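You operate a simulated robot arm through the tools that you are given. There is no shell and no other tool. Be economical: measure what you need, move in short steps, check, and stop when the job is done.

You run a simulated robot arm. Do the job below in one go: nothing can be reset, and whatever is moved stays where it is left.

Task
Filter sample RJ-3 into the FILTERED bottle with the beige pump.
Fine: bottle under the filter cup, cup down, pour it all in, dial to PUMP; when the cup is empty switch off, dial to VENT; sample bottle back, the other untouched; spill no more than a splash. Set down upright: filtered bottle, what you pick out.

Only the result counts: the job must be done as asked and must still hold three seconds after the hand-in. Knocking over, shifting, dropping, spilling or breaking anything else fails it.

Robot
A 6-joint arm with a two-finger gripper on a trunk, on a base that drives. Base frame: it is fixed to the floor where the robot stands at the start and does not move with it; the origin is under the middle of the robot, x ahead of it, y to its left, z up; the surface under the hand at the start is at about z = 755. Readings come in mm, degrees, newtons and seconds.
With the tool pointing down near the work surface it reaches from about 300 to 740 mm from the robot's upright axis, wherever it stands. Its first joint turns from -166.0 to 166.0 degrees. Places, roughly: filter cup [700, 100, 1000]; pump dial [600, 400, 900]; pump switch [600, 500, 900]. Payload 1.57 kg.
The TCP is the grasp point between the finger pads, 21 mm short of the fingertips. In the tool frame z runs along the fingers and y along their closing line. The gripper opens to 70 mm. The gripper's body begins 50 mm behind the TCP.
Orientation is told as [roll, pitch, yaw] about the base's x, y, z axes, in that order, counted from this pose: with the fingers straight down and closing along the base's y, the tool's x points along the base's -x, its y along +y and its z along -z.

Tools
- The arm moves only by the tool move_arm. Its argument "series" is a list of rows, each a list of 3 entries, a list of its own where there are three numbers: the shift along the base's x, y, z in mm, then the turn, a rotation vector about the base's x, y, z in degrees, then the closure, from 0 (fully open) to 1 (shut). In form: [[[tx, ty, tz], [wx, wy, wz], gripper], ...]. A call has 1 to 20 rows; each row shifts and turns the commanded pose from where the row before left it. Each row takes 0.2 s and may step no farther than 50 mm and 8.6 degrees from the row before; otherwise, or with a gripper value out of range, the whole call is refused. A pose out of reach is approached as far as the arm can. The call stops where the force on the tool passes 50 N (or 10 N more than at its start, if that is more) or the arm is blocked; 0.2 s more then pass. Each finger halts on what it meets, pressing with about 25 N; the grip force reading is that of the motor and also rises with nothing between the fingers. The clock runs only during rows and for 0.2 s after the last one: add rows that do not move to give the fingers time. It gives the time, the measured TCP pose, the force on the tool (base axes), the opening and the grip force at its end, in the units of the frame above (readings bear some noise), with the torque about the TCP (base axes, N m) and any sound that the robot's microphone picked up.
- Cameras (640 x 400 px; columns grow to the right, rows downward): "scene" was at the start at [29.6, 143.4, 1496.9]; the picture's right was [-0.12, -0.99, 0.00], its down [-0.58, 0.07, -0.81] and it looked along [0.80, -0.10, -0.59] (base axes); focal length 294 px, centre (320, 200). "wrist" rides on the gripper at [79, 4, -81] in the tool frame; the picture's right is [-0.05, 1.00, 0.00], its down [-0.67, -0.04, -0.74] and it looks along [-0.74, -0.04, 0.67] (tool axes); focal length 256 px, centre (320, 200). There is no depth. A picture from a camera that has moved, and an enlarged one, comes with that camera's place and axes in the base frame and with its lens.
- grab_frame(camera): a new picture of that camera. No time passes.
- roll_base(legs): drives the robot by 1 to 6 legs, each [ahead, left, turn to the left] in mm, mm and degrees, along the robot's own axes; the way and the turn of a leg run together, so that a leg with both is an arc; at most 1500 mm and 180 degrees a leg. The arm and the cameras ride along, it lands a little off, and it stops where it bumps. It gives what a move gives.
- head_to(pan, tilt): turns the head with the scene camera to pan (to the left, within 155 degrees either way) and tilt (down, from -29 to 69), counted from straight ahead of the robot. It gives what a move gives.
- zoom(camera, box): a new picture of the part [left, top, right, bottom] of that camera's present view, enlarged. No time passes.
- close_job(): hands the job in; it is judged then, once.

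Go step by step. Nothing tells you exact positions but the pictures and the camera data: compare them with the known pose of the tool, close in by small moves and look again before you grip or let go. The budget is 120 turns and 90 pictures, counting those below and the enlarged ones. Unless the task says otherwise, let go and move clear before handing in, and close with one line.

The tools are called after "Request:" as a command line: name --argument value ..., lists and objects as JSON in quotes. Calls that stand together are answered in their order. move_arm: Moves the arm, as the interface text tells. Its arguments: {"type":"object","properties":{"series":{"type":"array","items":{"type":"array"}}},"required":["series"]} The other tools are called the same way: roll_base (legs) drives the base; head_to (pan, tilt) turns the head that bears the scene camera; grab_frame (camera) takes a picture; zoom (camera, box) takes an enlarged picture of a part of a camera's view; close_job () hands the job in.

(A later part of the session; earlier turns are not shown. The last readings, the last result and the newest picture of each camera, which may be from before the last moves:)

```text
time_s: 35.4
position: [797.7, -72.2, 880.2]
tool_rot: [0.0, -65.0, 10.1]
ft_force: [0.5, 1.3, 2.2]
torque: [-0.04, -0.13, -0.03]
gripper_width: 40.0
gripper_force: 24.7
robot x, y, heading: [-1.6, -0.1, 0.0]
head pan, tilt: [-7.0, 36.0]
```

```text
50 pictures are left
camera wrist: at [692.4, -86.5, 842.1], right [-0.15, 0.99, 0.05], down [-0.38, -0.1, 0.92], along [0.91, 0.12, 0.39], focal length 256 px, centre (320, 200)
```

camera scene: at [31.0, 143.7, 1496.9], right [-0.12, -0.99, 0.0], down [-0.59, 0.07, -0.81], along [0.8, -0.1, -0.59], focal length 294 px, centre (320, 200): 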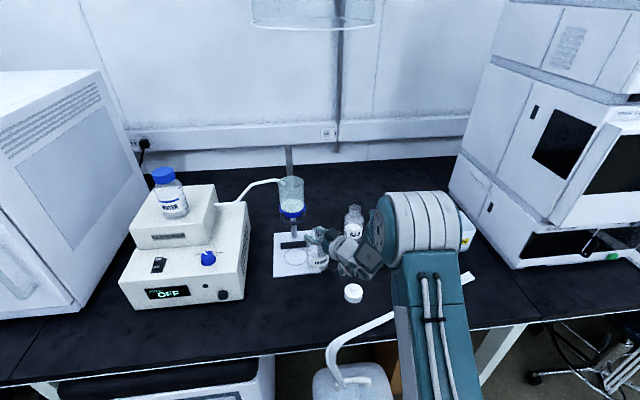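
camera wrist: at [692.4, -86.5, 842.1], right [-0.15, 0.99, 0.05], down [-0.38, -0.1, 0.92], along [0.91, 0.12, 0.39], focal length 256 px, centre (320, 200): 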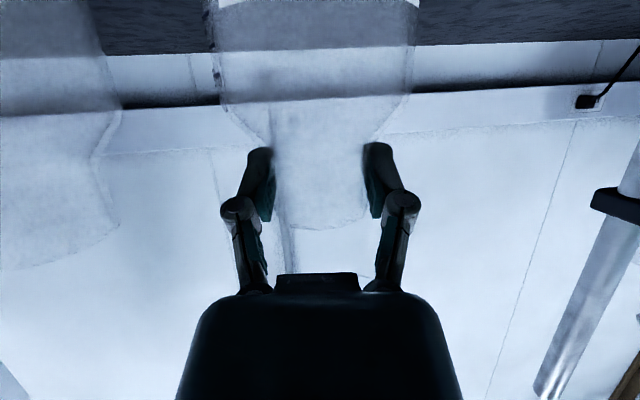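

The grip on RJ-3 is centred, but a flatter tool would make the pour cleaner. I'll open, pitch to about -80° in place and grip again.

Request:
move_arm --series '[[[0, 0, 0], [0, 0, 0], 0.6], [[0, 0, 0], [0, 0, 0], 0.2], [[0, 0, 0], [0, 0, 0], 0], [[0, 0, 0], [0, 0, 0], 0], [[0, 0, 0], [0.9, -5, 0], 0], [[0, 0, 0], [0.9, -5, 0], 0], [[0, 0, 0], [0.9, -5, 0], 0], [[0, 0, 0], [0, 0, 0], 0]]'

Request:
grab_frame --camera "wrist"

Request:
zoom --camera "scene" --box '[320, 170, 440, 280]'

```text
time_s: 37.2
position: [797.9, -72.3, 879.2]
tool_rot: [0.5, -80.2, 9.6]
ft_force: [0.1, -0.8, -0.1]
torque: [0.0, -0.03, 0.01]
gripper_width: 70.0
gripper_force: 0.0
robot x, y, heading: [-1.4, 1.2, 0.1]
head pan, tilt: [-7.0, 36.0]
```

```text
49 pictures are left
camera wrist: at [705.4, -83.8, 814.6], right [-0.16, 0.98, 0.05], down [-0.61, -0.14, 0.78], along [0.78, 0.1, 0.62], focal length 256 px, centre (320, 200)
```

wrist: 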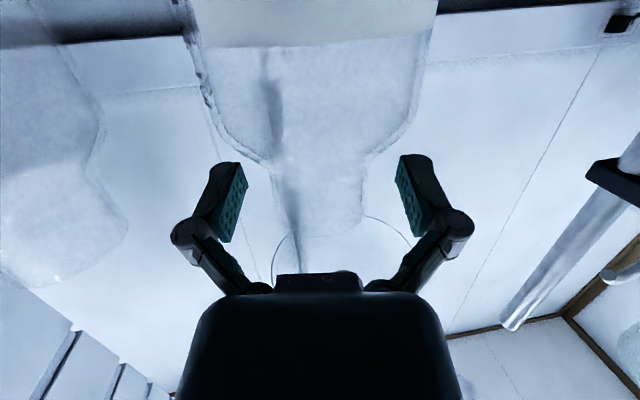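

```text
3.64 times, centred on (380, 225) of scene
camera zoom: at [31.3, 142.9, 1496.9], right [-0.12, -0.99, 0.0], down [-0.59, 0.07, -0.81], along [0.8, -0.1, -0.59], focal length 1068 px, centre (102, 109)
```

zoom: 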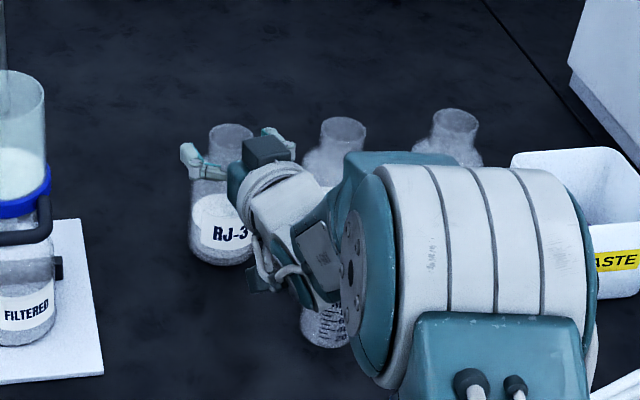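

Request:
move_arm --series '[[[0, 0, 0], [0, 0, 0], 0.3], [[0, 0, 0], [0, 0, 0], 0.6], [[0, 0, 0], [0, 0, 0], 1], [[0, 0, 0], [0, 0, 0], 1], [[0, 0, 0], [0, 0, 0], 1]]'

```text
time_s: 38.4
position: [797.1, -72.8, 880.1]
tool_rot: [0.5, -80.2, 9.5]
ft_force: [-0.1, -0.4, 2.2]
torque: [0.02, -0.08, -0.01]
gripper_width: 40.4
gripper_force: 25.0
robot x, y, heading: [-0.8, -0.4, 0.2]
head pan, tilt: [-7.0, 36.0]
```

Request:
move_arm --series '[[[0, 0, 10], [0, 0, 0], 1], [[0, 0, 20], [0, 0, 0], 1], [[0, 0, 25], [0, 0, 0], 1], [[0, 0, 25], [0, 0, 0], 1], [[0, 0, 25], [0, 0, 0], 1], [[0, 0, 25], [0, 0, 0], 1], [[0, 0, 25], [0, 0, 0], 1], [[0, 0, 25], [0, 0, 0], 1], [[-5, 15, 25], [0, 0, 3], 1], [[-5, 20, 25], [0, 0, 3], 1], [[-5, 20, 0], [0, 0, 3], 1], [[-5, 20, 0], [0, 0, 3], 1], [[-5, 25, 0], [0, 0, 3], 1], [[-5, 25, 0], [0, 0, 3], 1], [[0, 20, 0], [0, 0, 0], 1], [[0, 0, 0], [0, 0, 0], 1]]'

Request:
grab_frame --camera "scene"

Request:
grab_frame --camera "wrist"

```text
time_s: 41.8
position: [767.9, 74.2, 1107.6]
tool_rot: [0.6, -80.2, 27.5]
ft_force: [0.7, 0.0, -2.4]
torque: [0.0, 0.01, 0.01]
gripper_width: 40.0
gripper_force: 25.0
robot x, y, heading: [1.4, -0.3, 0.0]
head pan, tilt: [-7.0, 36.0]
```

```text
47 pictures are left
camera scene: at [31.3, 143.8, 1496.8], right [-0.12, -0.99, 0.0], down [-0.59, 0.07, -0.81], along [0.8, -0.1, -0.59], focal length 294 px, centre (320, 200)
```

scene: 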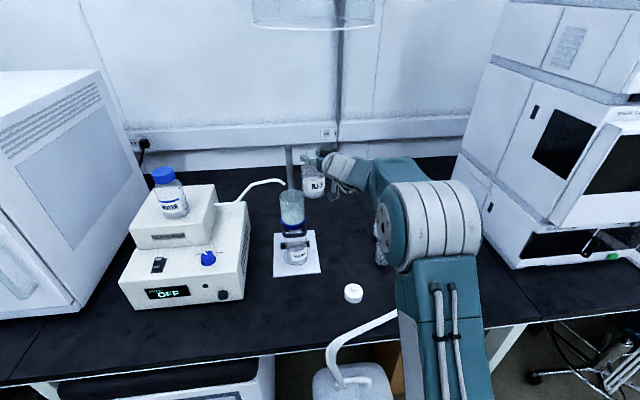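

```text
46 pictures are left
camera wrist: at [683.2, 34.2, 1044.3], right [-0.46, 0.89, 0.05], down [-0.53, -0.32, 0.78], along [0.71, 0.33, 0.62], focal length 256 px, centre (320, 200)
```

wrist: 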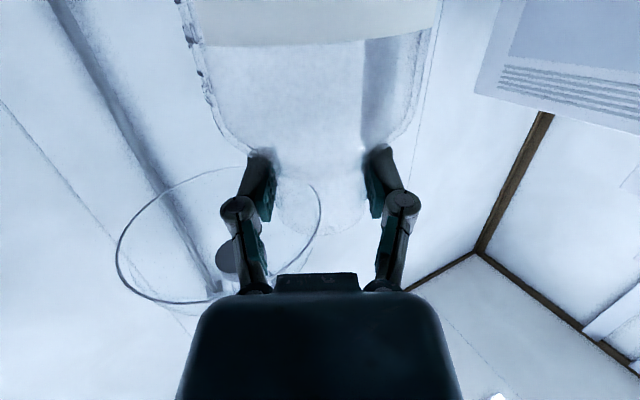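

RJ-3 is at the staging point clear of rod and cup. I'll tilt it about 56° here, still without flow, and look.

Request:
move_arm --series '[[[0, 0, 0], [-5.24, -2.73, 1.03], 1], [[0, 0, 0], [-5.24, -2.73, 1.03], 1], [[0, 0, 0], [-5.24, -2.73, 1.03], 1], [[0, 0, 0], [-5.24, -2.73, 1.03], 1], [[0, 0, 0], [-5.24, -2.73, 1.03], 1], [[0, 0, 0], [-5.24, -2.73, 1.03], 1], [[0, 0, 0], [-5.24, -2.73, 1.03], 1], [[0, 0, 0], [-5.24, -2.73, 1.03], 1], [[0, 0, 0], [-4.37, -2.27, 0.86], 1], [[0, 0, 0], [0, 0, 0], 1]]'

Request:
zoom --camera "scene" --box '[250, 110, 400, 230]'

Request:
grab_frame --camera "wrist"

```text
time_s: 44.0
position: [781.4, 69.8, 1121.5]
tool_rot: [-76.6, -36.5, 110.0]
ft_force: [0.2, -0.8, -2.7]
torque: [0.12, 0.06, 0.0]
gripper_width: 40.0
gripper_force: 24.6
out of reach, approached as far as the arm can: row 8, 9
robot x, y, heading: [-1.1, 0.4, 0.0]
head pan, tilt: [-7.0, 36.0]
```

```text
3.33 times, centred on (325, 170) of scene
camera zoom: at [31.3, 143.6, 1496.9], right [-0.12, -0.99, 0.0], down [-0.59, 0.07, -0.81], along [0.8, -0.1, -0.59], focal length 979 px, centre (303, 300)
```

zoom: 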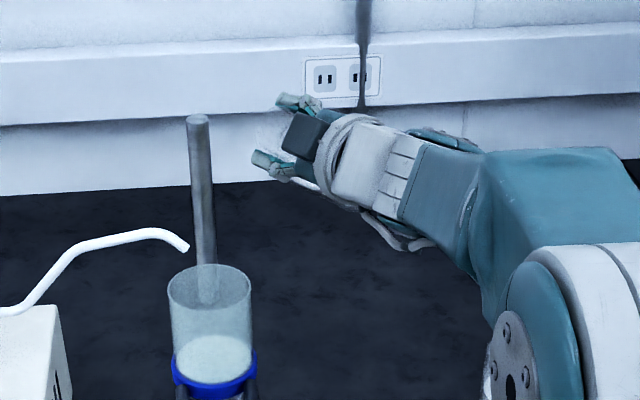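

```text
44 pictures are left
camera wrist: at [730.9, -25.8, 1086.2], right [-0.43, 0.5, -0.75], down [-0.81, 0.14, 0.56], along [0.39, 0.85, 0.35], focal length 256 px, centre (320, 200)
```

wrist: 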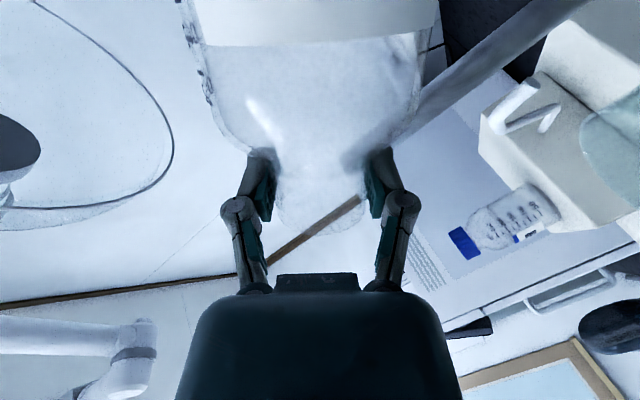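

Rolling hits a wrist joint limit because the wrist is bent to the left. I'll level the bottle again, put it back on its spot, and regrip with the wrist bent to the right, which should leave room for the pour.

Request:
move_arm --series '[[[0, 0, 0], [5.24, 2.73, -1.03], 1], [[0, 0, 0], [5.24, 2.73, -1.03], 1], [[0, 0, 0], [5.24, 2.73, -1.03], 1], [[0, 0, 0], [5.24, 2.73, -1.03], 1], [[0, 0, 0], [5.24, 2.73, -1.03], 1], [[0, 0, 0], [5.24, 2.73, -1.03], 1], [[0, 0, 0], [5.24, 2.73, -1.03], 1], [[0, 0, 0], [0, 0, 0], 1]]'

```text
time_s: 45.8
position: [779.8, 70.9, 1123.7]
tool_rot: [-47.0, -75.3, 76.0]
ft_force: [0.3, 0.2, -2.5]
torque: [0.01, 0.02, 0.0]
gripper_width: 40.4
gripper_force: 24.9
robot x, y, heading: [1.8, -1.3, -0.1]
head pan, tilt: [-7.0, 36.0]
```

Request:
move_arm --series '[[[0, 0, 0], [4.81, 2.5, -0.94], 1], [[0, 0, 0], [4.81, 2.5, -0.94], 1], [[0, 0, 0], [0, 0, 0], 1]]'

```text
time_s: 46.6
position: [781.0, 69.2, 1121.1]
tool_rot: [1.0, -80.2, 27.1]
ft_force: [-0.1, -0.3, -2.9]
torque: [0.01, 0.02, 0.05]
gripper_width: 40.0
gripper_force: 24.9
robot x, y, heading: [-0.5, -1.3, 0.2]
head pan, tilt: [-7.0, 36.0]
```

Request:
move_arm --series '[[[3, -24, 0], [0, 0, -3], 1], [[3, -24, 0], [0, 0, -3], 1], [[3, -24, 0], [0, 0, -3], 1], [[3, -24, 0], [0, 0, -3], 1], [[3, -24, 0], [0, 0, -3], 1], [[2, -21, -10], [0, 0, -2.5], 1], [[0, 0, -30], [0, 0, 0], 1], [[0, 0, -30], [0, 0, 0], 1], [[0, 0, -30], [0, 0, 0], 1], [[0, 0, -30], [0, 0, 0], 1], [[0, 0, -30], [0, 0, 0], 1], [[0, 0, -30], [0, 0, 0], 1], [[0, 0, -25], [0, 0, 0], 1], [[0, 0, 0], [0, 0, 0], 1]]'

Request:
zoom --camera "scene" --box '[320, 170, 440, 280]'

```text
time_s: 49.6
position: [797.4, -72.6, 908.6]
tool_rot: [0.4, -80.3, 10.0]
ft_force: [0.0, 0.6, -3.4]
torque: [-0.01, -0.02, 0.0]
gripper_width: 40.0
gripper_force: 24.9
robot x, y, heading: [0.4, -1.1, -0.0]
head pan, tilt: [-7.0, 36.0]
```

```text
3.64 times, centred on (380, 225) of scene
camera zoom: at [31.6, 142.9, 1496.9], right [-0.12, -0.99, 0.0], down [-0.59, 0.07, -0.81], along [0.8, -0.1, -0.59], focal length 1068 px, centre (102, 109)
```

zoom: 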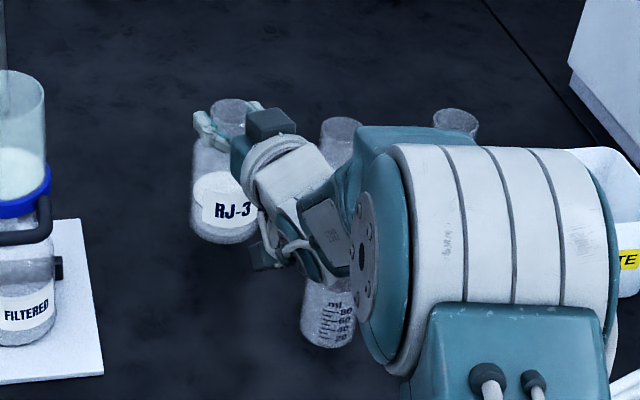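

Request:
move_arm --series '[[[0, 0, -10], [0, 0, 0], 1], [[0, 0, -10], [0, 0, 0], 1], [[0, 0, -5], [0, 0, 0], 1], [[0, 0, -2], [0, 0, 0], 1], [[0, 0, 0], [0, 0, 0], 1]]'

```text
time_s: 50.8
position: [797.2, -70.8, 881.1]
tool_rot: [0.5, -80.2, 10.2]
ft_force: [1.3, 0.5, -3.4]
torque: [0.01, -0.03, 0.0]
gripper_width: 40.2
gripper_force: 24.6
robot x, y, heading: [0.7, 0.9, 0.0]
head pan, tilt: [-7.0, 36.0]
```

Request:
move_arm --series '[[[0, 0, -1], [0, 0, 0], 1], [[0, 0, -1], [0, 0, 0], 1], [[0, 0, 0], [0, 0, 0], 1]]'

```text
time_s: 51.6
position: [796.6, -70.5, 879.4]
tool_rot: [0.4, -80.3, 10.0]
ft_force: [-0.9, 0.6, 0.8]
torque: [-0.16, 0.13, -0.02]
gripper_width: 40.1
gripper_force: 24.2
robot x, y, heading: [0.5, 2.0, 0.0]
head pan, tilt: [-7.0, 36.0]
```

Bottle stands again. Releasing, backing out and reconfiguring the wrist through the tool-down side.

Request:
move_arm --series '[[[0, 0, 0.5], [0, 0, 0], 0.7], [[0, 0, 0], [0, 0, 0], 0.3], [[0, 0, 0], [0, 0, 0], 0], [[0, 0, 0], [0, 0, 0], 0], [[-15, -2.6, 2.6], [0, 0, 0], 0], [[-25, -4.4, 4.4], [0, 0, 0], 0], [[-25, -4.4, 4.4], [0, 0, 0], 0], [[-25, -4.4, 4.4], [0, 0, 0], 0], [[-25, -4.4, 4.4], [0, 0, 0], 0], [[-20, 0, 30], [0, 0, 0], 0], [[-20, 0, 40], [0, 0, 0], 0], [[0, 0, 40], [0, 0, 0], 0], [[0, 0, 0], [0, 0, 0], 0]]'

Request:
move_arm --series '[[[0, 0, 0], [-1.4, 7.9, 0], 0], [[0, 0, 0], [-1.4, 7.9, 0], 0], [[0, 0, 0], [-1.4, 7.9, 0], 0], [[0, 0, 0], [-1.4, 7.9, 0], 0], [[0, 0, 0], [-1.4, 7.9, 0], 0], [[0, 0, 0], [-1.4, 7.9, 0], 0], [[0, 0, 0], [-1.4, 7.9, 0], 0], [[0, 0, 0], [0, 0, -7], 0], [[0, 0, 0], [0, 0, -7], 0], [[0, 0, 0], [0, 0, -7], 0], [[0, 0, 0], [0, 0, -7], 0], [[0, 0, 0], [0, 0, -7], 0], [[0, 0, 0], [0, 0, 0], 0]]'

Request:
zoom --camera "scene" --box '[260, 140, 460, 290]'

```text
time_s: 54.4
position: [642.2, -92.6, 1011.4]
tool_rot: [0.7, -80.2, 9.8]
ft_force: [-0.1, 0.5, -0.7]
torque: [0.0, -0.01, 0.02]
gripper_width: 69.7
gripper_force: 0.1
robot x, y, heading: [-1.5, 1.1, -0.1]
head pan, tilt: [-7.0, 36.0]
```

```text
time_s: 57.2
position: [642.7, -91.3, 1009.5]
tool_rot: [0.3, -23.9, -25.0]
ft_force: [-0.3, -0.3, -0.6]
torque: [0.0, -0.02, 0.03]
gripper_width: 69.9
gripper_force: 0.0
robot x, y, heading: [0.3, 2.0, -0.2]
head pan, tilt: [-7.0, 36.0]
```

```text
2.67 times, centred on (360, 215) of scene
camera zoom: at [30.7, 143.3, 1496.9], right [-0.12, -0.99, 0.0], down [-0.59, 0.07, -0.81], along [0.8, -0.1, -0.59], focal length 783 px, centre (213, 160)
```

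zoom: 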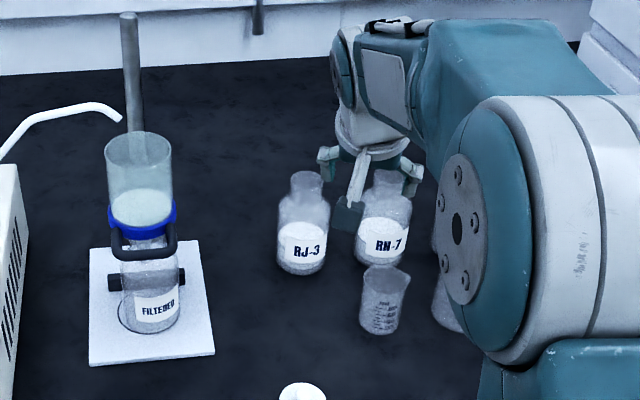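

Request:
move_arm --series '[[[0, 0, 0], [-3.38, -7.25, 0], 0], [[0, 0, 0], [-3.38, -7.25, 0], 0], [[0, 0, 0], [-3.38, -7.25, 0], 0], [[0, 0, 0], [-3.38, -7.25, 0], 0], [[0, 0, 0], [-3.38, -7.25, 0], 0], [[0, 0, 0], [-3.38, -7.25, 0], 0], [[0, 0, 0], [-3.38, -7.25, 0], 0], [[0, 0, 0], [0, 0, 0], 0]]'

Request:
zoom --camera "scene" --box '[260, 140, 460, 290]'

```text
time_s: 59.0
position: [641.4, -92.4, 1009.8]
tool_rot: [0.1, -80.0, -24.6]
ft_force: [0.9, -0.2, 0.1]
torque: [0.02, -0.01, -0.02]
gripper_width: 70.0
gripper_force: 0.0
robot x, y, heading: [-1.4, 2.0, 0.1]
head pan, tilt: [-7.0, 36.0]
```

```text
2.67 times, centred on (360, 215) of scene
camera zoom: at [30.5, 143.4, 1496.9], right [-0.12, -0.99, 0.0], down [-0.59, 0.07, -0.81], along [0.8, -0.1, -0.59], focal length 783 px, centre (213, 160)
```

zoom: 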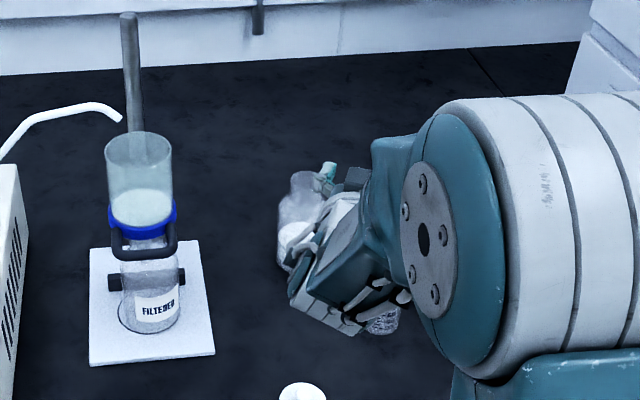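

Request:
move_arm --series '[[[0, 0, 0], [-7.16, 3.28, 1.39], 0], [[0, 0, 0], [-7.16, 3.28, 1.39], 0], [[0, 0, 0], [-7.16, 3.28, 1.39], 0], [[0, 0, 0], [-7.16, 3.28, 1.39], 0], [[0, 0, 0], [-7.16, 3.28, 1.39], 0], [[0, 0, 0], [-7.16, 3.28, 1.39], 0], [[0, 0, 0], [-7.16, 3.28, 1.39], 0], [[0, 0, 0], [-7.16, 3.28, 1.39], 0], [[0, 0, 0], [-7.16, 3.28, 1.39], 0], [[0, 0, 0], [-7.16, 3.28, 1.39], 0], [[0, 0, 0], [-7.16, 3.28, 1.39], 0], [[0, 0, 0], [-7.16, 3.28, 1.39], 0], [[0, 0, 0], [-7.16, 3.28, 1.39], 0], [[0, 0, 0], [-7.16, 3.28, 1.39], 0], [[0, 0, 0], [-7.16, 3.28, 1.39], 0], [[0, 0, 0], [-7.16, 3.28, 1.39], 0], [[0, 0, 0], [-7.16, 3.28, 1.39], 0], [[0, 0, 0], [0, 0, 0], 0]]'

```text
time_s: 62.8
position: [642.1, -91.2, 1010.3]
tool_rot: [-75.4, 45.1, 75.7]
ft_force: [0.4, -0.9, -0.1]
torque: [0.02, 0.01, 0.01]
gripper_width: 70.1
gripper_force: 0.1
robot x, y, heading: [2.0, -2.2, -0.0]
head pan, tilt: [-7.0, 36.0]
```

Full roll range available this way. Rolling back and going to the new standoff for RJ-3.

Request:
move_arm --series '[[[0, 0, 0], [7.16, -3.28, -1.39], 0], [[0, 0, 0], [7.16, -3.28, -1.39], 0], [[0, 0, 0], [7.16, -3.28, -1.39], 0], [[0, 0, 0], [7.16, -3.28, -1.39], 0], [[0, 0, 0], [7.16, -3.28, -1.39], 0], [[0, 0, 0], [7.16, -3.28, -1.39], 0], [[0, 0, 0], [7.16, -3.28, -1.39], 0], [[0, 0, 0], [7.16, -3.28, -1.39], 0], [[0, 0, 0], [7.16, -3.28, -1.39], 0], [[0, 0, 0], [7.16, -3.28, -1.39], 0], [[0, 0, 0], [7.16, -3.28, -1.39], 0], [[0, 0, 0], [7.16, -3.28, -1.39], 0], [[0, 0, 0], [7.16, -3.28, -1.39], 0], [[0, 0, 0], [7.16, -3.28, -1.39], 0], [[0, 0, 0], [7.16, -3.28, -1.39], 0], [[0, 0, 0], [7.16, -3.28, -1.39], 0], [[0, 0, 0], [7.16, -3.28, -1.39], 0], [[0, 0, 0], [0, 0, 0], 0]]'

Request:
move_arm --series '[[[12, 24, 0], [0, 0, 0], 0], [[12, 24, -10], [0, 0, 0], 0], [[12, 22, -20], [0, 0, 0], 0], [[12, 0, -27], [0, 0, 0], 0], [[0, 0, -27], [0, 0, 0], 0], [[0, 0, -25], [0, 0, 0], 0], [[0, 0, 0], [0, 0, 0], 0]]'

Request:
grab_frame --camera "wrist"

Request:
zoom --camera "scene" --box '[260, 140, 460, 290]'

```text
time_s: 66.6
position: [643.3, -92.1, 1010.8]
tool_rot: [0.6, -80.0, -25.1]
ft_force: [-0.6, -0.8, 0.2]
torque: [0.05, 0.02, -0.01]
gripper_width: 70.0
gripper_force: 0.0
robot x, y, heading: [-0.2, -2.0, -0.2]
head pan, tilt: [-7.0, 36.0]
```

```text
time_s: 68.2
position: [688.9, -23.5, 900.4]
tool_rot: [0.0, -80.0, -24.5]
ft_force: [-0.2, 1.1, 0.5]
torque: [0.01, 0.01, -0.01]
gripper_width: 69.7
gripper_force: 0.0
robot x, y, heading: [5.4, 1.2, -0.1]
head pan, tilt: [-7.0, 36.0]
```

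```text
40 pictures are left
camera wrist: at [605.9, 19.8, 835.5], right [0.42, 0.91, 0.05], down [-0.58, 0.22, 0.78], along [0.7, -0.36, 0.62], focal length 256 px, centre (320, 200)
```

wrist: 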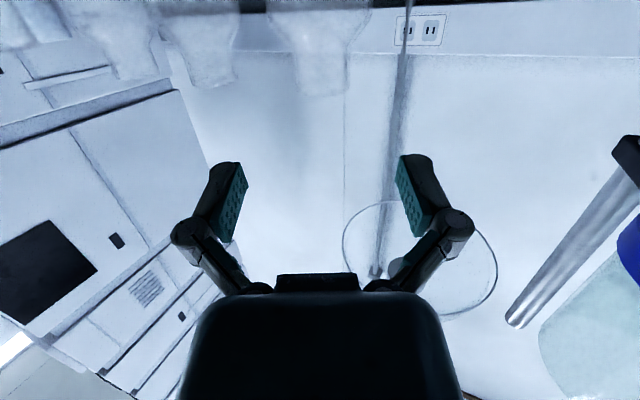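

```text
2.67 times, centred on (360, 215) of scene
camera zoom: at [30.9, 143.8, 1496.9], right [-0.12, -0.99, 0.0], down [-0.59, 0.07, -0.81], along [0.8, -0.1, -0.59], focal length 783 px, centre (213, 160)
```

zoom: 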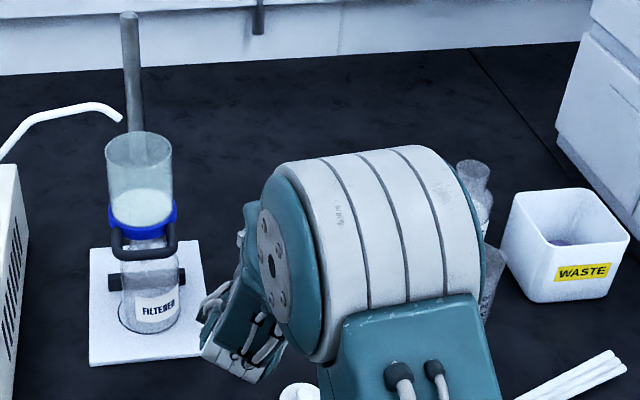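

Request:
move_arm --series '[[[22, -10, -4], [0, 0, 0], 0], [[22, -10, -4], [0, 0, 0], 0], [[22, -10, -4], [0, 0, 0], 0], [[22, -10, -4], [0, 0, 0], 0], [[12, -5, -3], [0, 0, 0], 0], [[0, 0, 0], [0, 0, 0], 0]]'

Request:
grab_frame --camera "wrist"

```text
time_s: 69.6
position: [791.4, -66.9, 882.3]
tool_rot: [-0.1, -80.0, -24.4]
ft_force: [-0.6, 0.1, 0.6]
torque: [-0.02, -0.01, 0.03]
gripper_width: 70.1
gripper_force: 0.0
robot x, y, heading: [-0.6, 1.8, -0.1]
head pan, tilt: [-7.0, 36.0]
```

```text
38 pictures are left
camera wrist: at [706.7, -24.2, 817.7], right [0.42, 0.91, 0.05], down [-0.58, 0.22, 0.79], along [0.7, -0.36, 0.62], focal length 256 px, centre (320, 200)
```

wrist: 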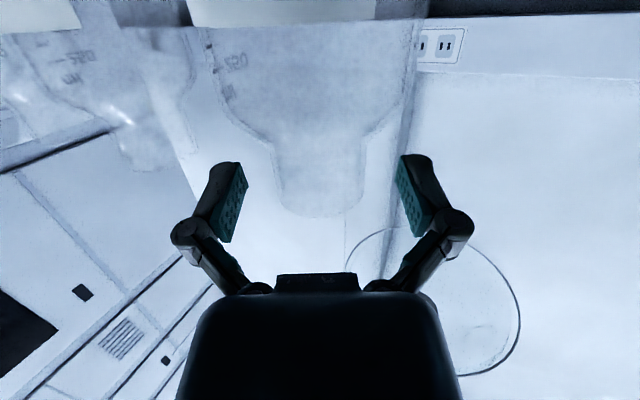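

Centred. A last 6 mm in, then grip, then lift.

Request:
move_arm --series '[[[6, -3, -3], [0, 0, 0], 0], [[0, 0, 0], [0, 0, 0], 0.3], [[0, 0, 0], [0, 0, 0], 0.6], [[0, 0, 0], [0, 0, 0], 1], [[0, 0, 0], [0, 0, 0], 1], [[0, 0, 0], [0, 0, 0], 1]]'

```text
time_s: 71.0
position: [794.5, -69.7, 878.2]
tool_rot: [-0.1, -80.2, -24.5]
ft_force: [-1.3, -0.6, -0.2]
torque: [-0.04, -0.06, -0.04]
gripper_width: 40.4
gripper_force: 24.9
robot x, y, heading: [1.8, -2.1, -0.0]
head pan, tilt: [-7.0, 36.0]
```

Request:
move_arm --series '[[[0, 0, 10], [0, 0, 0], 1], [[0, 0, 20], [0, 0, 0], 1], [[0, 0, 25], [0, 0, 0], 1], [[0, 0, 25], [0, 0, 0], 1], [[0, 0, 25], [0, 0, 0], 1], [[0, 0, 25], [0, 0, 0], 1], [[0, 0, 25], [0, 0, 0], 1], [[0, 0, 25], [0, 0, 0], 1], [[-12, 15, 25], [0, 0, 3], 1], [[-13, 20, 25], [0, 0, 3], 1], [[-13, 20, 0], [0, 0, 3], 1], [[-13, 20, 0], [0, 0, 3], 1], [[-13, 20, 0], [0, 0, 2.5], 1], [[-12, 20, 0], [0, 0, 0], 1], [[0, 8, 0], [0, 0, 0], 1], [[0, 0, 0], [0, 0, 0], 1]]'

Request:
grab_frame --camera "scene"

```text
time_s: 74.4
position: [718.0, 53.5, 1107.0]
tool_rot: [-0.1, -80.0, -9.9]
ft_force: [-0.6, 0.5, -2.7]
torque: [0.0, 0.0, -0.02]
gripper_width: 40.6
gripper_force: 25.0
robot x, y, heading: [-0.8, 2.8, 0.1]
head pan, tilt: [-7.0, 36.0]
```

```text
37 pictures are left
camera scene: at [30.9, 144.2, 1496.8], right [-0.12, -0.99, 0.0], down [-0.59, 0.07, -0.81], along [0.8, -0.1, -0.59], focal length 294 px, centre (320, 200)
```

scene: 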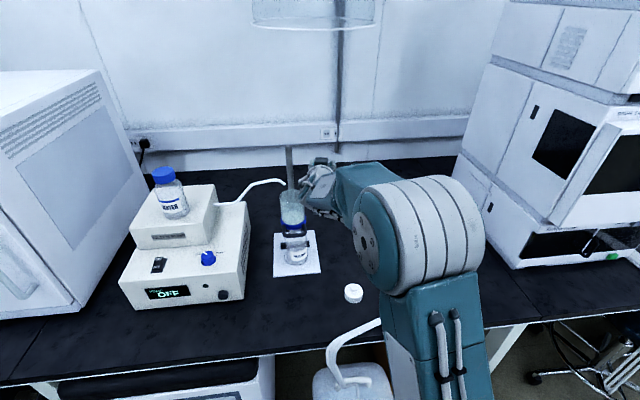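

Request:
move_arm --series '[[[0, 0, 0], [-5.82, 1.01, 1.04], 1], [[0, 0, 0], [-5.82, 1.01, 1.04], 1], [[0, 0, 0], [-5.82, 1.01, 1.04], 1], [[0, 0, 0], [-5.82, 1.01, 1.04], 1], [[0, 0, 0], [-5.82, 1.01, 1.04], 1], [[0, 0, 0], [-5.82, 1.01, 1.04], 1], [[0, 0, 0], [-5.82, 1.01, 1.04], 1], [[0, 0, 0], [-5.82, 1.01, 1.04], 1], [[0, 0, 0], [-5.82, 1.01, 1.04], 1], [[0, 0, 0], [0, 0, 0], 1]]'

Request:
zoom --camera "scene" --box '[240, 120, 400, 240]'

Request:
grab_frame --camera "wrist"

```text
time_s: 76.6
position: [721.2, 54.7, 1107.9]
tool_rot: [-77.8, -35.3, 73.0]
ft_force: [0.2, 0.6, -3.3]
torque: [0.19, -0.01, 0.0]
gripper_width: 40.4
gripper_force: 25.2
robot x, y, heading: [3.4, 2.3, 0.0]
head pan, tilt: [-7.0, 36.0]
```

```text
3.33 times, centred on (320, 180) of scene
camera zoom: at [30.9, 144.0, 1496.8], right [-0.12, -0.99, 0.0], down [-0.59, 0.07, -0.81], along [0.8, -0.1, -0.59], focal length 979 px, centre (320, 267)
```

zoom: 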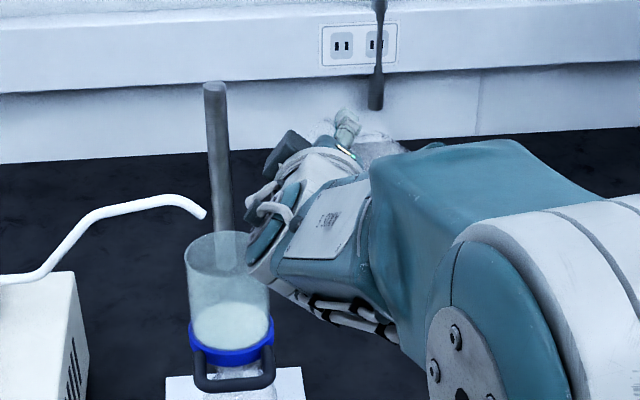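

```text
35 pictures are left
camera wrist: at [622.8, 8.9, 1072.8], right [-0.02, 0.64, -0.77], down [-0.56, 0.62, 0.54], along [0.83, 0.44, 0.35], focal length 256 px, centre (320, 200)
```

wrist: 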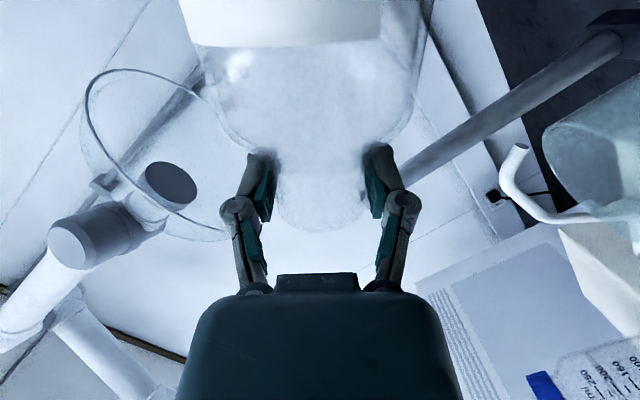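

Everything is clear of the cup. I'll move over to the cup while tilting a bit further.

Request:
move_arm --series '[[[0, 12, 0], [0, 0, 0], 1], [[0, 12, 0], [0, 0, 0], 1], [[0, 12, -5], [0, 0, 0], 1], [[0, 12, -5], [-3.88, 0.67, 0.7], 1], [[-2, 10, -6], [-3.88, 0.67, 0.7], 1], [[0, 0, -6], [0, 0, 0], 1], [[0, 0, 0], [0, 0, 0], 1]]'

Request:
zoom --camera "scene" --box '[240, 120, 400, 240]'

Request:
grab_frame --camera "wrist"

```text
time_s: 78.2
position: [718.2, 111.3, 1086.1]
tool_rot: [-78.8, -27.5, 74.9]
ft_force: [-0.7, 0.0, -2.6]
torque: [0.17, -0.01, 0.0]
gripper_width: 40.7
gripper_force: 25.2
robot x, y, heading: [0.4, 1.2, -0.1]
head pan, tilt: [-7.0, 36.0]
```

```text
3.33 times, centred on (320, 180) of scene
camera zoom: at [31.0, 144.5, 1496.8], right [-0.12, -0.99, 0.0], down [-0.59, 0.07, -0.81], along [0.8, -0.1, -0.59], focal length 979 px, centre (320, 267)
```

zoom: 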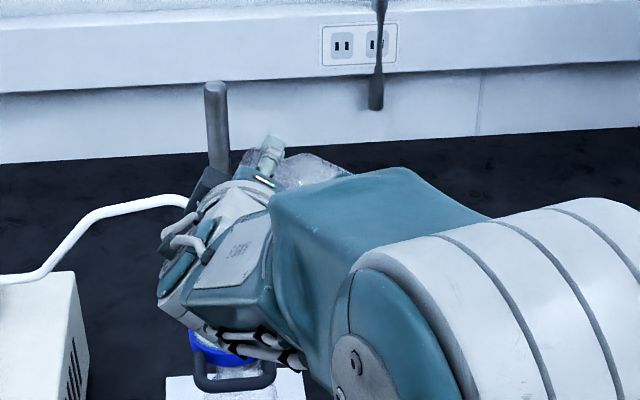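

```text
33 pictures are left
camera wrist: at [621.1, 59.9, 1059.8], right [-0.06, 0.53, -0.84], down [-0.57, 0.68, 0.47], along [0.82, 0.5, 0.26], focal length 256 px, centre (320, 200)
```

wrist: 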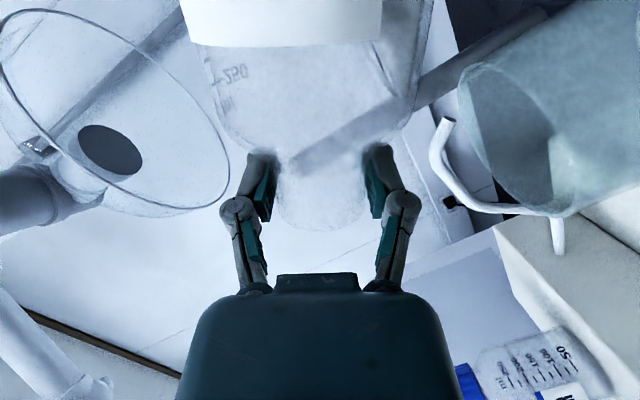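

Lip is positioned above the cup centre in the wrist view. Tilting slowly further while lowering slightly.

Request:
move_arm --series '[[[-1, 0, -3], [-2.91, 0.5, 0.52], 1], [[-1, 1, -3], [-2.91, 0.5, 0.52], 1], [[-1, 1, -3], [-2.91, 0.5, 0.52], 1], [[0, 1, -3], [-2.91, 0.5, 0.52], 1], [[0, 0, 0], [0, 0, 0], 1]]'

Request:
grab_frame --camera "wrist"

```text
time_s: 79.4
position: [715.4, 113.5, 1074.1]
tool_rot: [-79.7, -15.9, 77.3]
ft_force: [-0.8, -0.3, -2.5]
torque: [0.17, -0.02, 0.02]
gripper_width: 40.7
gripper_force: 25.5
robot x, y, heading: [1.5, -0.6, -0.1]
head pan, tilt: [-7.0, 36.0]
```

```text
32 pictures are left
camera wrist: at [619.7, 54.9, 1062.3], right [-0.1, 0.35, -0.93], down [-0.58, 0.74, 0.34], along [0.81, 0.57, 0.13], focal length 256 px, centre (320, 200)
```

wrist: 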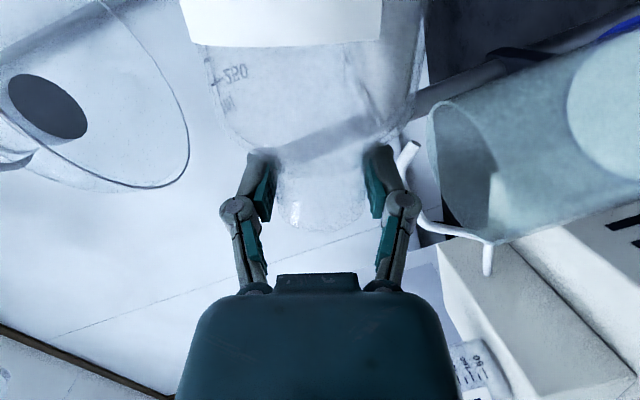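

Request:
move_arm --series '[[[0, 1, -2], [-2.43, 0.42, 0.43], 1], [[0, 1, -2], [-2.43, 0.42, 0.43], 1], [[0, 1, -2], [-2.43, 0.42, 0.43], 1], [[0, 1, -2], [-2.43, 0.42, 0.43], 1], [[0, 0, 0], [0, 0, 0], 1]]'

Request:
grab_frame --camera "wrist"

```text
time_s: 80.6
position: [716.0, 119.0, 1065.8]
tool_rot: [-80.2, -5.9, 79.2]
ft_force: [0.0, -0.2, -4.2]
torque: [0.21, 0.04, 0.0]
gripper_width: 40.6
gripper_force: 24.9
robot x, y, heading: [1.3, 4.2, -0.2]
head pan, tilt: [-7.0, 36.0]
```

```text
31 pictures are left
camera wrist: at [621.6, 55.7, 1066.9], right [-0.14, 0.18, -0.97], down [-0.59, 0.77, 0.23], along [0.79, 0.61, 0.0], focal length 256 px, centre (320, 200)
```

wrist: 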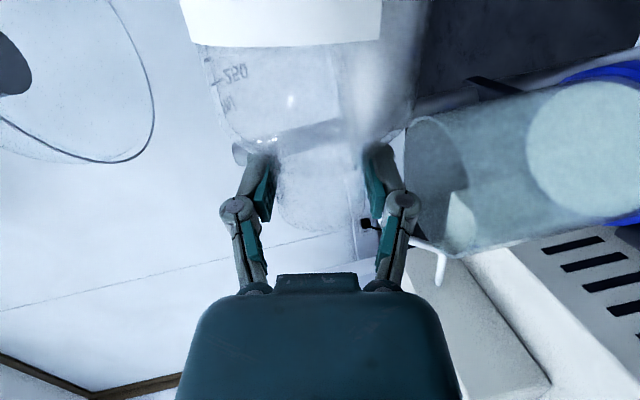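

Request:
move_arm --series '[[[0, 0.5, -1], [-1.94, 0.34, 0.35], 1], [[0, 0.5, -1], [-1.94, 0.34, 0.35], 1], [[0, 0.5, 0], [-1.94, 0.34, 0.35], 1], [[0, 0, 0], [0, 0, 0], 1], [[0, 0, 0], [0, 0, 0], 1]]'

Request:
grab_frame --camera "wrist"

```text
time_s: 81.8
position: [714.6, 120.0, 1064.4]
tool_rot: [-80.1, 0.1, 80.2]
ft_force: [0.9, 0.5, -3.2]
torque: [0.21, 0.06, -0.05]
gripper_width: 40.7
gripper_force: 25.0
robot x, y, heading: [2.4, -3.1, -0.2]
head pan, tilt: [-7.0, 36.0]
```

```text
30 pictures are left
camera wrist: at [622.6, 56.0, 1073.4], right [-0.16, 0.08, -0.98], down [-0.6, 0.78, 0.16], along [0.78, 0.62, -0.08], focal length 256 px, centre (320, 200)
```

wrist: 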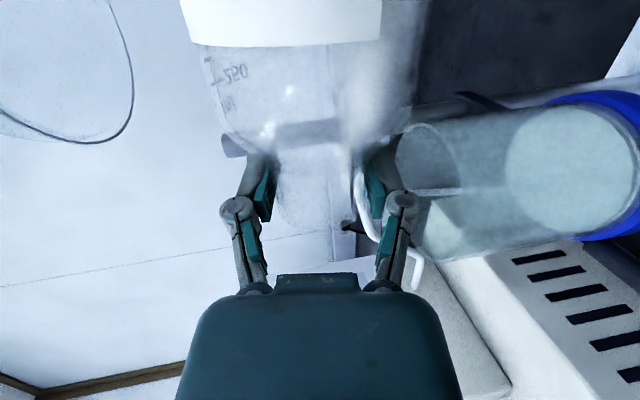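

A thin stream is visible falling into the cup. I'll continue tilting slowly.

Request:
move_arm --series '[[[0, 0.5, 0], [-1.94, 0.34, 0.35], 1], [[0, 0.5, 0], [-1.94, 0.34, 0.35], 1], [[0, 0, 0], [0, 0, 0], 1], [[0, 0.5, 0], [-1.94, 0.34, 0.35], 1], [[0, 0, 0], [0, 0, 0], 1], [[0, 0, 0], [0, 0, 0], 1], [[0, 0, 0], [0, 0, 0], 1]]'

Request:
grab_frame --camera "wrist"

```text
time_s: 83.4
position: [714.9, 120.7, 1063.5]
tool_rot: [-80.0, 5.9, 81.3]
ft_force: [-0.4, -1.0, -3.1]
torque: [0.19, 0.04, 0.01]
gripper_width: 40.5
gripper_force: 24.7
robot x, y, heading: [0.9, 2.6, -0.0]
head pan, tilt: [-7.0, 36.0]
```

```text
29 pictures are left
camera wrist: at [624.3, 57.3, 1082.1], right [-0.18, -0.02, -0.98], down [-0.62, 0.78, 0.09], along [0.77, 0.62, -0.15], focal length 256 px, centre (320, 200)
```

wrist: 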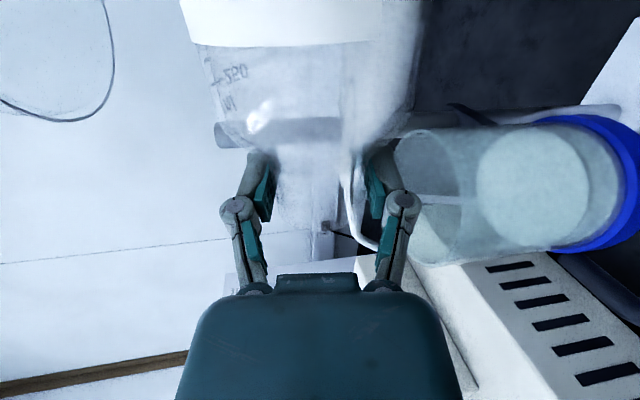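

Request:
move_arm --series '[[[0, 0.7, 0], [-1.94, 0.34, 0.35], 1], [[0, 0, 0], [0, 0, 0], 1], [[0, 0.7, 0], [-1.94, 0.34, 0.35], 1], [[0, 0, 0], [0, 0, 0], 1], [[0, 0.7, 0], [-1.94, 0.34, 0.35], 1], [[0, 0, 0], [0, 0, 0], 1], [[0, 0.7, 0], [-1.94, 0.34, 0.35], 1], [[0, 0, 0], [0, 0, 0], 1], [[0, 0, 0], [0, 0, 0], 1], [[0, 0, 0], [0, 0, 0], 1]]'

Request:
grab_frame --camera "wrist"

```text
time_s: 85.6
position: [715.1, 125.1, 1063.9]
tool_rot: [-79.8, 13.7, 82.7]
ft_force: [-0.7, -0.9, -1.6]
torque: [0.16, 0.01, -0.02]
gripper_width: 40.6
gripper_force: 25.0
robot x, y, heading: [1.0, -0.9, 0.1]
head pan, tilt: [-7.0, 36.0]
```

```text
28 pictures are left
camera wrist: at [626.4, 61.4, 1092.9], right [-0.2, -0.16, -0.97], down [-0.63, 0.77, 0.0], along [0.75, 0.61, -0.25], focal length 256 px, centre (320, 200)
```

wrist: 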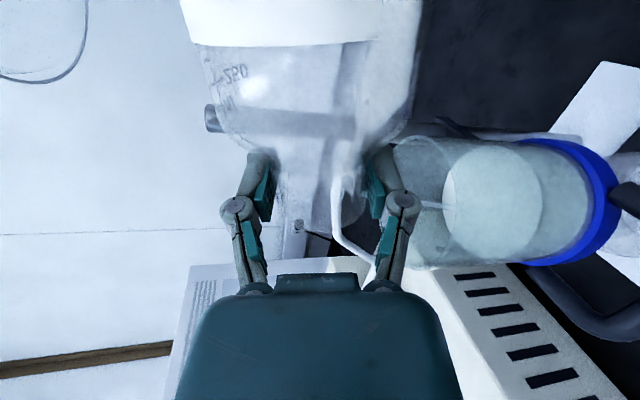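

Request:
move_arm --series '[[[0, 0.7, 0], [-2.4, 0.42, 0.43], 1], [[0, 0, 0], [0, 0, 0], 1], [[0, 0.7, 0], [-2.4, 0.42, 0.43], 1], [[0, 0, 0], [0, 0, 0], 1], [[0, 0.7, 0], [-2.4, 0.42, 0.43], 1], [[0, 0, 0], [0, 0, 0], 1], [[0, 0.7, 0], [-2.4, 0.42, 0.43], 1], [[0, 0, 0], [0, 0, 0], 1], [[0, 0.7, 0], [-2.4, 0.42, 0.43], 1], [[0, 0, 0], [0, 0, 0], 1], [[0, 0, 0], [0, 0, 0], 1], [[0, 0, 0], [0, 0, 0], 1], [[0, 0, 0], [0, 0, 0], 1]]'

Request:
grab_frame --camera "wrist"

```text
time_s: 88.4
position: [715.5, 128.7, 1065.3]
tool_rot: [-78.9, 25.9, 85.2]
ft_force: [-0.4, 1.0, -1.7]
torque: [0.1, 0.03, 0.0]
gripper_width: 40.4
gripper_force: 25.0
robot x, y, heading: [-0.4, 2.3, 0.1]
head pan, tilt: [-7.0, 36.0]
```

```text
27 pictures are left
camera wrist: at [630.2, 69.0, 1109.1], right [-0.22, -0.36, -0.9], down [-0.66, 0.74, -0.13], along [0.71, 0.57, -0.41], focal length 256 px, centre (320, 200)
```

wrist: 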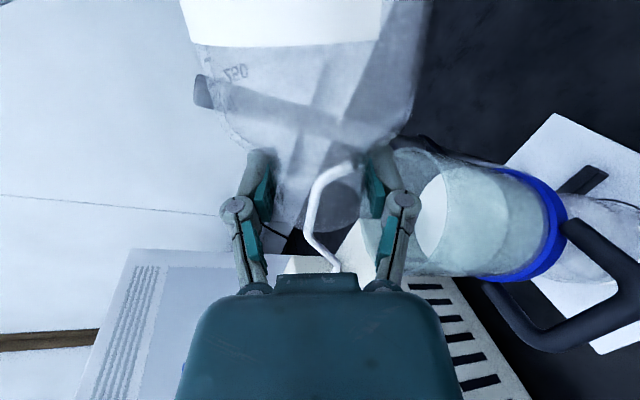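

Nearly empty; tilt further to drain the last of it.

Request:
move_arm --series '[[[0, 1, 0], [-3.88, 0.68, 0.7], 1], [[0, 0, 0], [0, 0, 0], 1], [[0, 1, 0], [-3.88, 0.68, 0.7], 1], [[0, 0, 0], [0, 0, 0], 1], [[0, 1, 0], [-3.88, 0.68, 0.7], 1], [[0, 0, 0], [0, 0, 0], 1], [[0, 1, 0], [-3.88, 0.68, 0.7], 1], [[0, 0, 0], [0, 0, 0], 1], [[0, 0, 0], [0, 0, 0], 1], [[0, 0, 0], [0, 0, 0], 1], [[0, 0, 0], [0, 0, 0], 1], [[0, 0, 0], [0, 0, 0], 1], [[0, 0, 0], [0, 0, 0], 1], [[0, 0, 0], [0, 0, 0], 1]]'

Request:
grab_frame --camera "wrist"

```text
time_s: 91.4
position: [716.2, 132.1, 1065.0]
tool_rot: [-76.5, 41.5, 89.4]
ft_force: [0.5, -0.7, -2.1]
torque: [0.06, 0.02, -0.01]
gripper_width: 40.5
gripper_force: 25.2
robot x, y, heading: [0.3, 1.5, 0.0]
head pan, tilt: [-7.0, 36.0]
```

```text
26 pictures are left
camera wrist: at [635.6, 83.6, 1127.8], right [-0.24, -0.6, -0.76], down [-0.71, 0.64, -0.29], along [0.66, 0.47, -0.58], focal length 256 px, centre (320, 200)
```

wrist: 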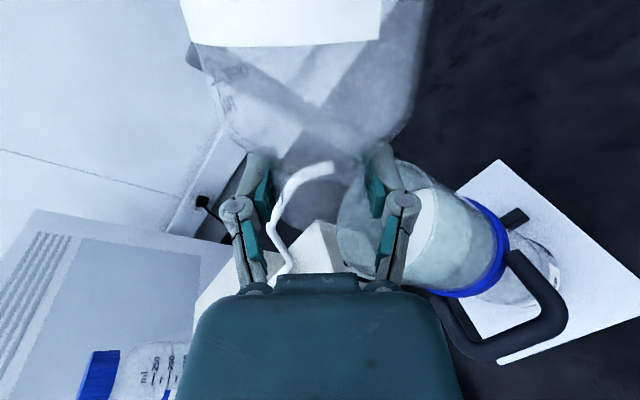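

The bottle is empty with no visible spill. I'll raise it, move right and roll it back upright.

Request:
move_arm --series '[[[0, 0, 20], [0, 0, 0], 1], [[0, 0, 20], [4.85, -0.84, -0.87], 1], [[0, -10, 10], [5.82, -1.01, -1.04], 1], [[0, -15, 0], [5.82, -1.01, -1.04], 1], [[0, -15, 0], [5.82, -1.01, -1.04], 1], [[0, -15, 0], [5.82, -1.01, -1.04], 1], [[0, -15, 0], [5.82, -1.01, -1.04], 1], [[0, -15, 0], [5.82, -1.01, -1.04], 1], [[0, -5, 0], [5.82, -1.01, -1.04], 1], [[0, 0, 0], [5.82, -1.01, -1.04], 1], [[0, 0, 0], [5.82, -1.01, -1.04], 1], [[0, 0, 0], [5.82, -1.01, -1.04], 1], [[0, 0, 0], [5.82, -1.01, -1.04], 1], [[0, 0, 0], [5.82, -1.01, -1.04], 1], [[0, 0, 0], [5.82, -1.01, -1.04], 1], [[0, 0, 0], [5.82, -1.01, -1.04], 1], [[0, 0, 0], [5.82, -1.01, -1.04], 1], [[0, 0, 0], [5.82, -1.01, -1.04], 1], [[0, 0, 0], [5.82, -1.01, -1.04], 1], [[0, 0, 0], [0, 0, 0], 1]]'

```text
time_s: 95.6
position: [716.1, 42.1, 1113.5]
tool_rot: [-67.9, -63.1, 60.2]
ft_force: [-0.3, 0.6, -2.6]
torque: [0.06, -0.01, 0.02]
gripper_width: 40.7
gripper_force: 24.8
robot x, y, heading: [0.8, -1.5, 0.0]
head pan, tilt: [-7.0, 36.0]
```

Request:
move_arm --series '[[[0, 0, 0], [6.13, -1.06, -1.09], 1], [[0, 0, 0], [6.13, -1.06, -1.09], 1], [[0, 0, 0], [6.13, -1.06, -1.09], 1], [[0, 0, 0], [6.13, -1.06, -1.09], 1], [[0, 0, 0], [0, 0, 0], 1]]'

Request:
grab_frame --camera "wrist"

Request:
zoom --camera "scene" --box '[240, 120, 400, 290]'

```text
time_s: 96.8
position: [714.9, 41.5, 1113.7]
tool_rot: [-0.3, -80.1, -9.7]
ft_force: [-0.6, 0.4, -2.3]
torque: [0.01, 0.0, -0.02]
gripper_width: 40.4
gripper_force: 25.3
robot x, y, heading: [2.0, 1.0, 0.1]
head pan, tilt: [-7.0, 36.0]
```

```text
25 pictures are left
camera wrist: at [624.4, 62.6, 1049.5], right [0.18, 0.98, 0.05], down [-0.62, 0.07, 0.78], along [0.77, -0.17, 0.62], focal length 256 px, centre (320, 200)
```

wrist: 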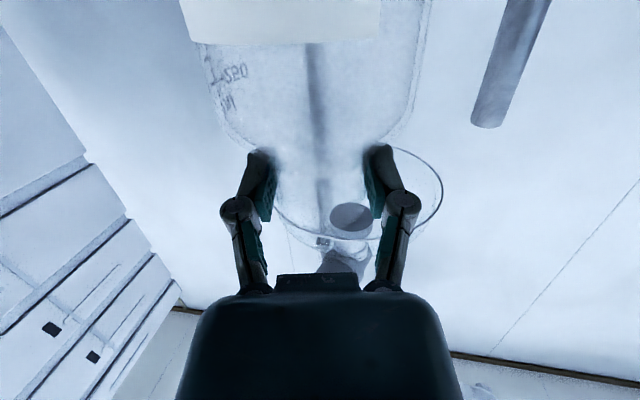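

```text
2.35 times, centred on (320, 205) of scene
camera zoom: at [30.8, 144.0, 1496.8], right [-0.12, -0.99, 0.0], down [-0.59, 0.07, -0.81], along [0.8, -0.1, -0.59], focal length 691 px, centre (320, 188)
```

zoom: 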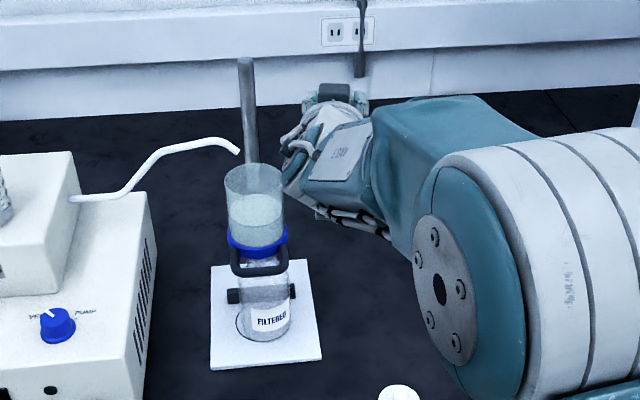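

The cup now holds the sample. Carrying the empty RJ-3 back over its spot and down.

Request:
move_arm --series '[[[13, -19, 0], [0, 0, -3], 1], [[13, -19, 0], [0, 0, -3], 1], [[14, -19, 0], [0, 0, -3], 1], [[14, -19, 0], [0, 0, -3], 1], [[14, -18, 0], [0, 0, -3], 1], [[13, -17.5, -10], [0, 0, 0], 1], [[0, 0, -30], [0, 0, 0], 1], [[0, 0, -30], [0, 0, 0], 1], [[0, 0, -30], [0, 0, 0], 1], [[0, 0, -30], [0, 0, 0], 1], [[0, 0, -30], [0, 0, 0], 1], [[0, 0, -30], [0, 0, 0], 1], [[0, 0, -20], [0, 0, 0], 1], [[0, 0, -10], [0, 0, 0], 1], [[0, 0, -7], [0, 0, 0], 1], [[0, 0, -3], [0, 0, 0], 1], [[0, 0, 0], [0, 0, 0], 1]]'

Request:
grab_frame --camera "wrist"

```text
time_s: 100.4
position: [795.7, -69.3, 884.0]
tool_rot: [-0.7, -80.1, -24.2]
ft_force: [0.1, 0.2, -1.7]
torque: [0.03, 0.01, 0.01]
gripper_width: 40.5
gripper_force: 24.9
robot x, y, heading: [0.0, -0.3, 0.1]
head pan, tilt: [-7.0, 36.0]
```

```text
23 pictures are left
camera wrist: at [713.1, -25.7, 819.4], right [0.43, 0.9, 0.05], down [-0.58, 0.23, 0.78], along [0.7, -0.37, 0.62], focal length 256 px, centre (320, 200)
```

wrist: 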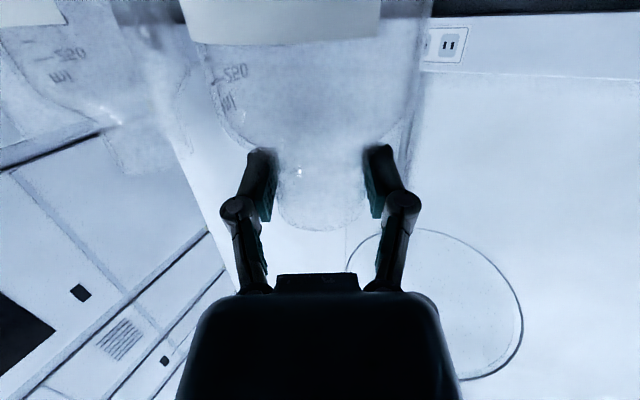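

Request:
move_arm --series '[[[0, 0, -2], [0, 0, 0], 1], [[0, 0, -2], [0, 0, 0], 1], [[0, 0, -1], [0, 0, 0], 1], [[0, 0, 0], [0, 0, 0], 1]]'

```text
time_s: 101.4
position: [796.0, -68.8, 879.3]
tool_rot: [-0.7, -80.2, -24.2]
ft_force: [-0.2, -0.5, 0.8]
torque: [0.01, 0.08, 0.0]
gripper_width: 40.5
gripper_force: 25.1
robot x, y, heading: [-1.0, 4.3, -0.0]
head pan, tilt: [-7.0, 36.0]
```

Request:
move_arm --series '[[[0, 0, -0.5], [0, 0, 0], 1], [[0, 0, 0], [0, 0, 0], 0.7], [[0, 0, 0], [0, 0, 0], 0.3], [[0, 0, 0], [0, 0, 0], 0], [[0, 0, 0], [0, 0, 0], 0], [[-13, 6, 2.5], [0, 0, 0], 0], [[-22, 10, 4], [0, 0, 0], 0], [[-22, 10, 4], [0, 0, 0], 0], [[-22, 10, 4], [0, 0, 0], 0], [[-22, 10, 4], [0, 0, 0], 0], [[-20, 0, 40], [0, 0, 0], 0], [[-20, 0, 45], [0, 0, 0], 0], [[0, 0, 45], [0, 0, 0], 0], [[0, 0, 0], [0, 0, 0], 0]]'

Request:
grab_frame --camera "scene"

```text
time_s: 104.4
position: [655.7, -22.7, 1028.6]
tool_rot: [-1.0, -80.1, -23.9]
ft_force: [-0.7, 0.1, 0.1]
torque: [0.01, 0.02, 0.0]
gripper_width: 70.0
gripper_force: 0.0
robot x, y, heading: [2.4, 0.2, -0.3]
head pan, tilt: [-7.0, 36.0]
```

```text
22 pictures are left
camera scene: at [30.4, 143.7, 1496.9], right [-0.12, -0.99, 0.0], down [-0.59, 0.07, -0.81], along [0.8, -0.1, -0.59], focal length 294 px, centre (320, 200)
```

scene: 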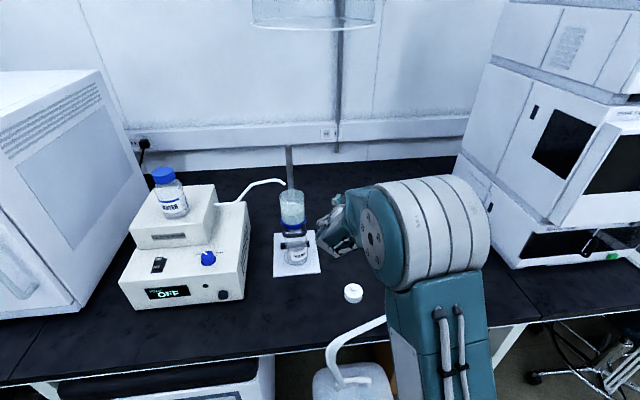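

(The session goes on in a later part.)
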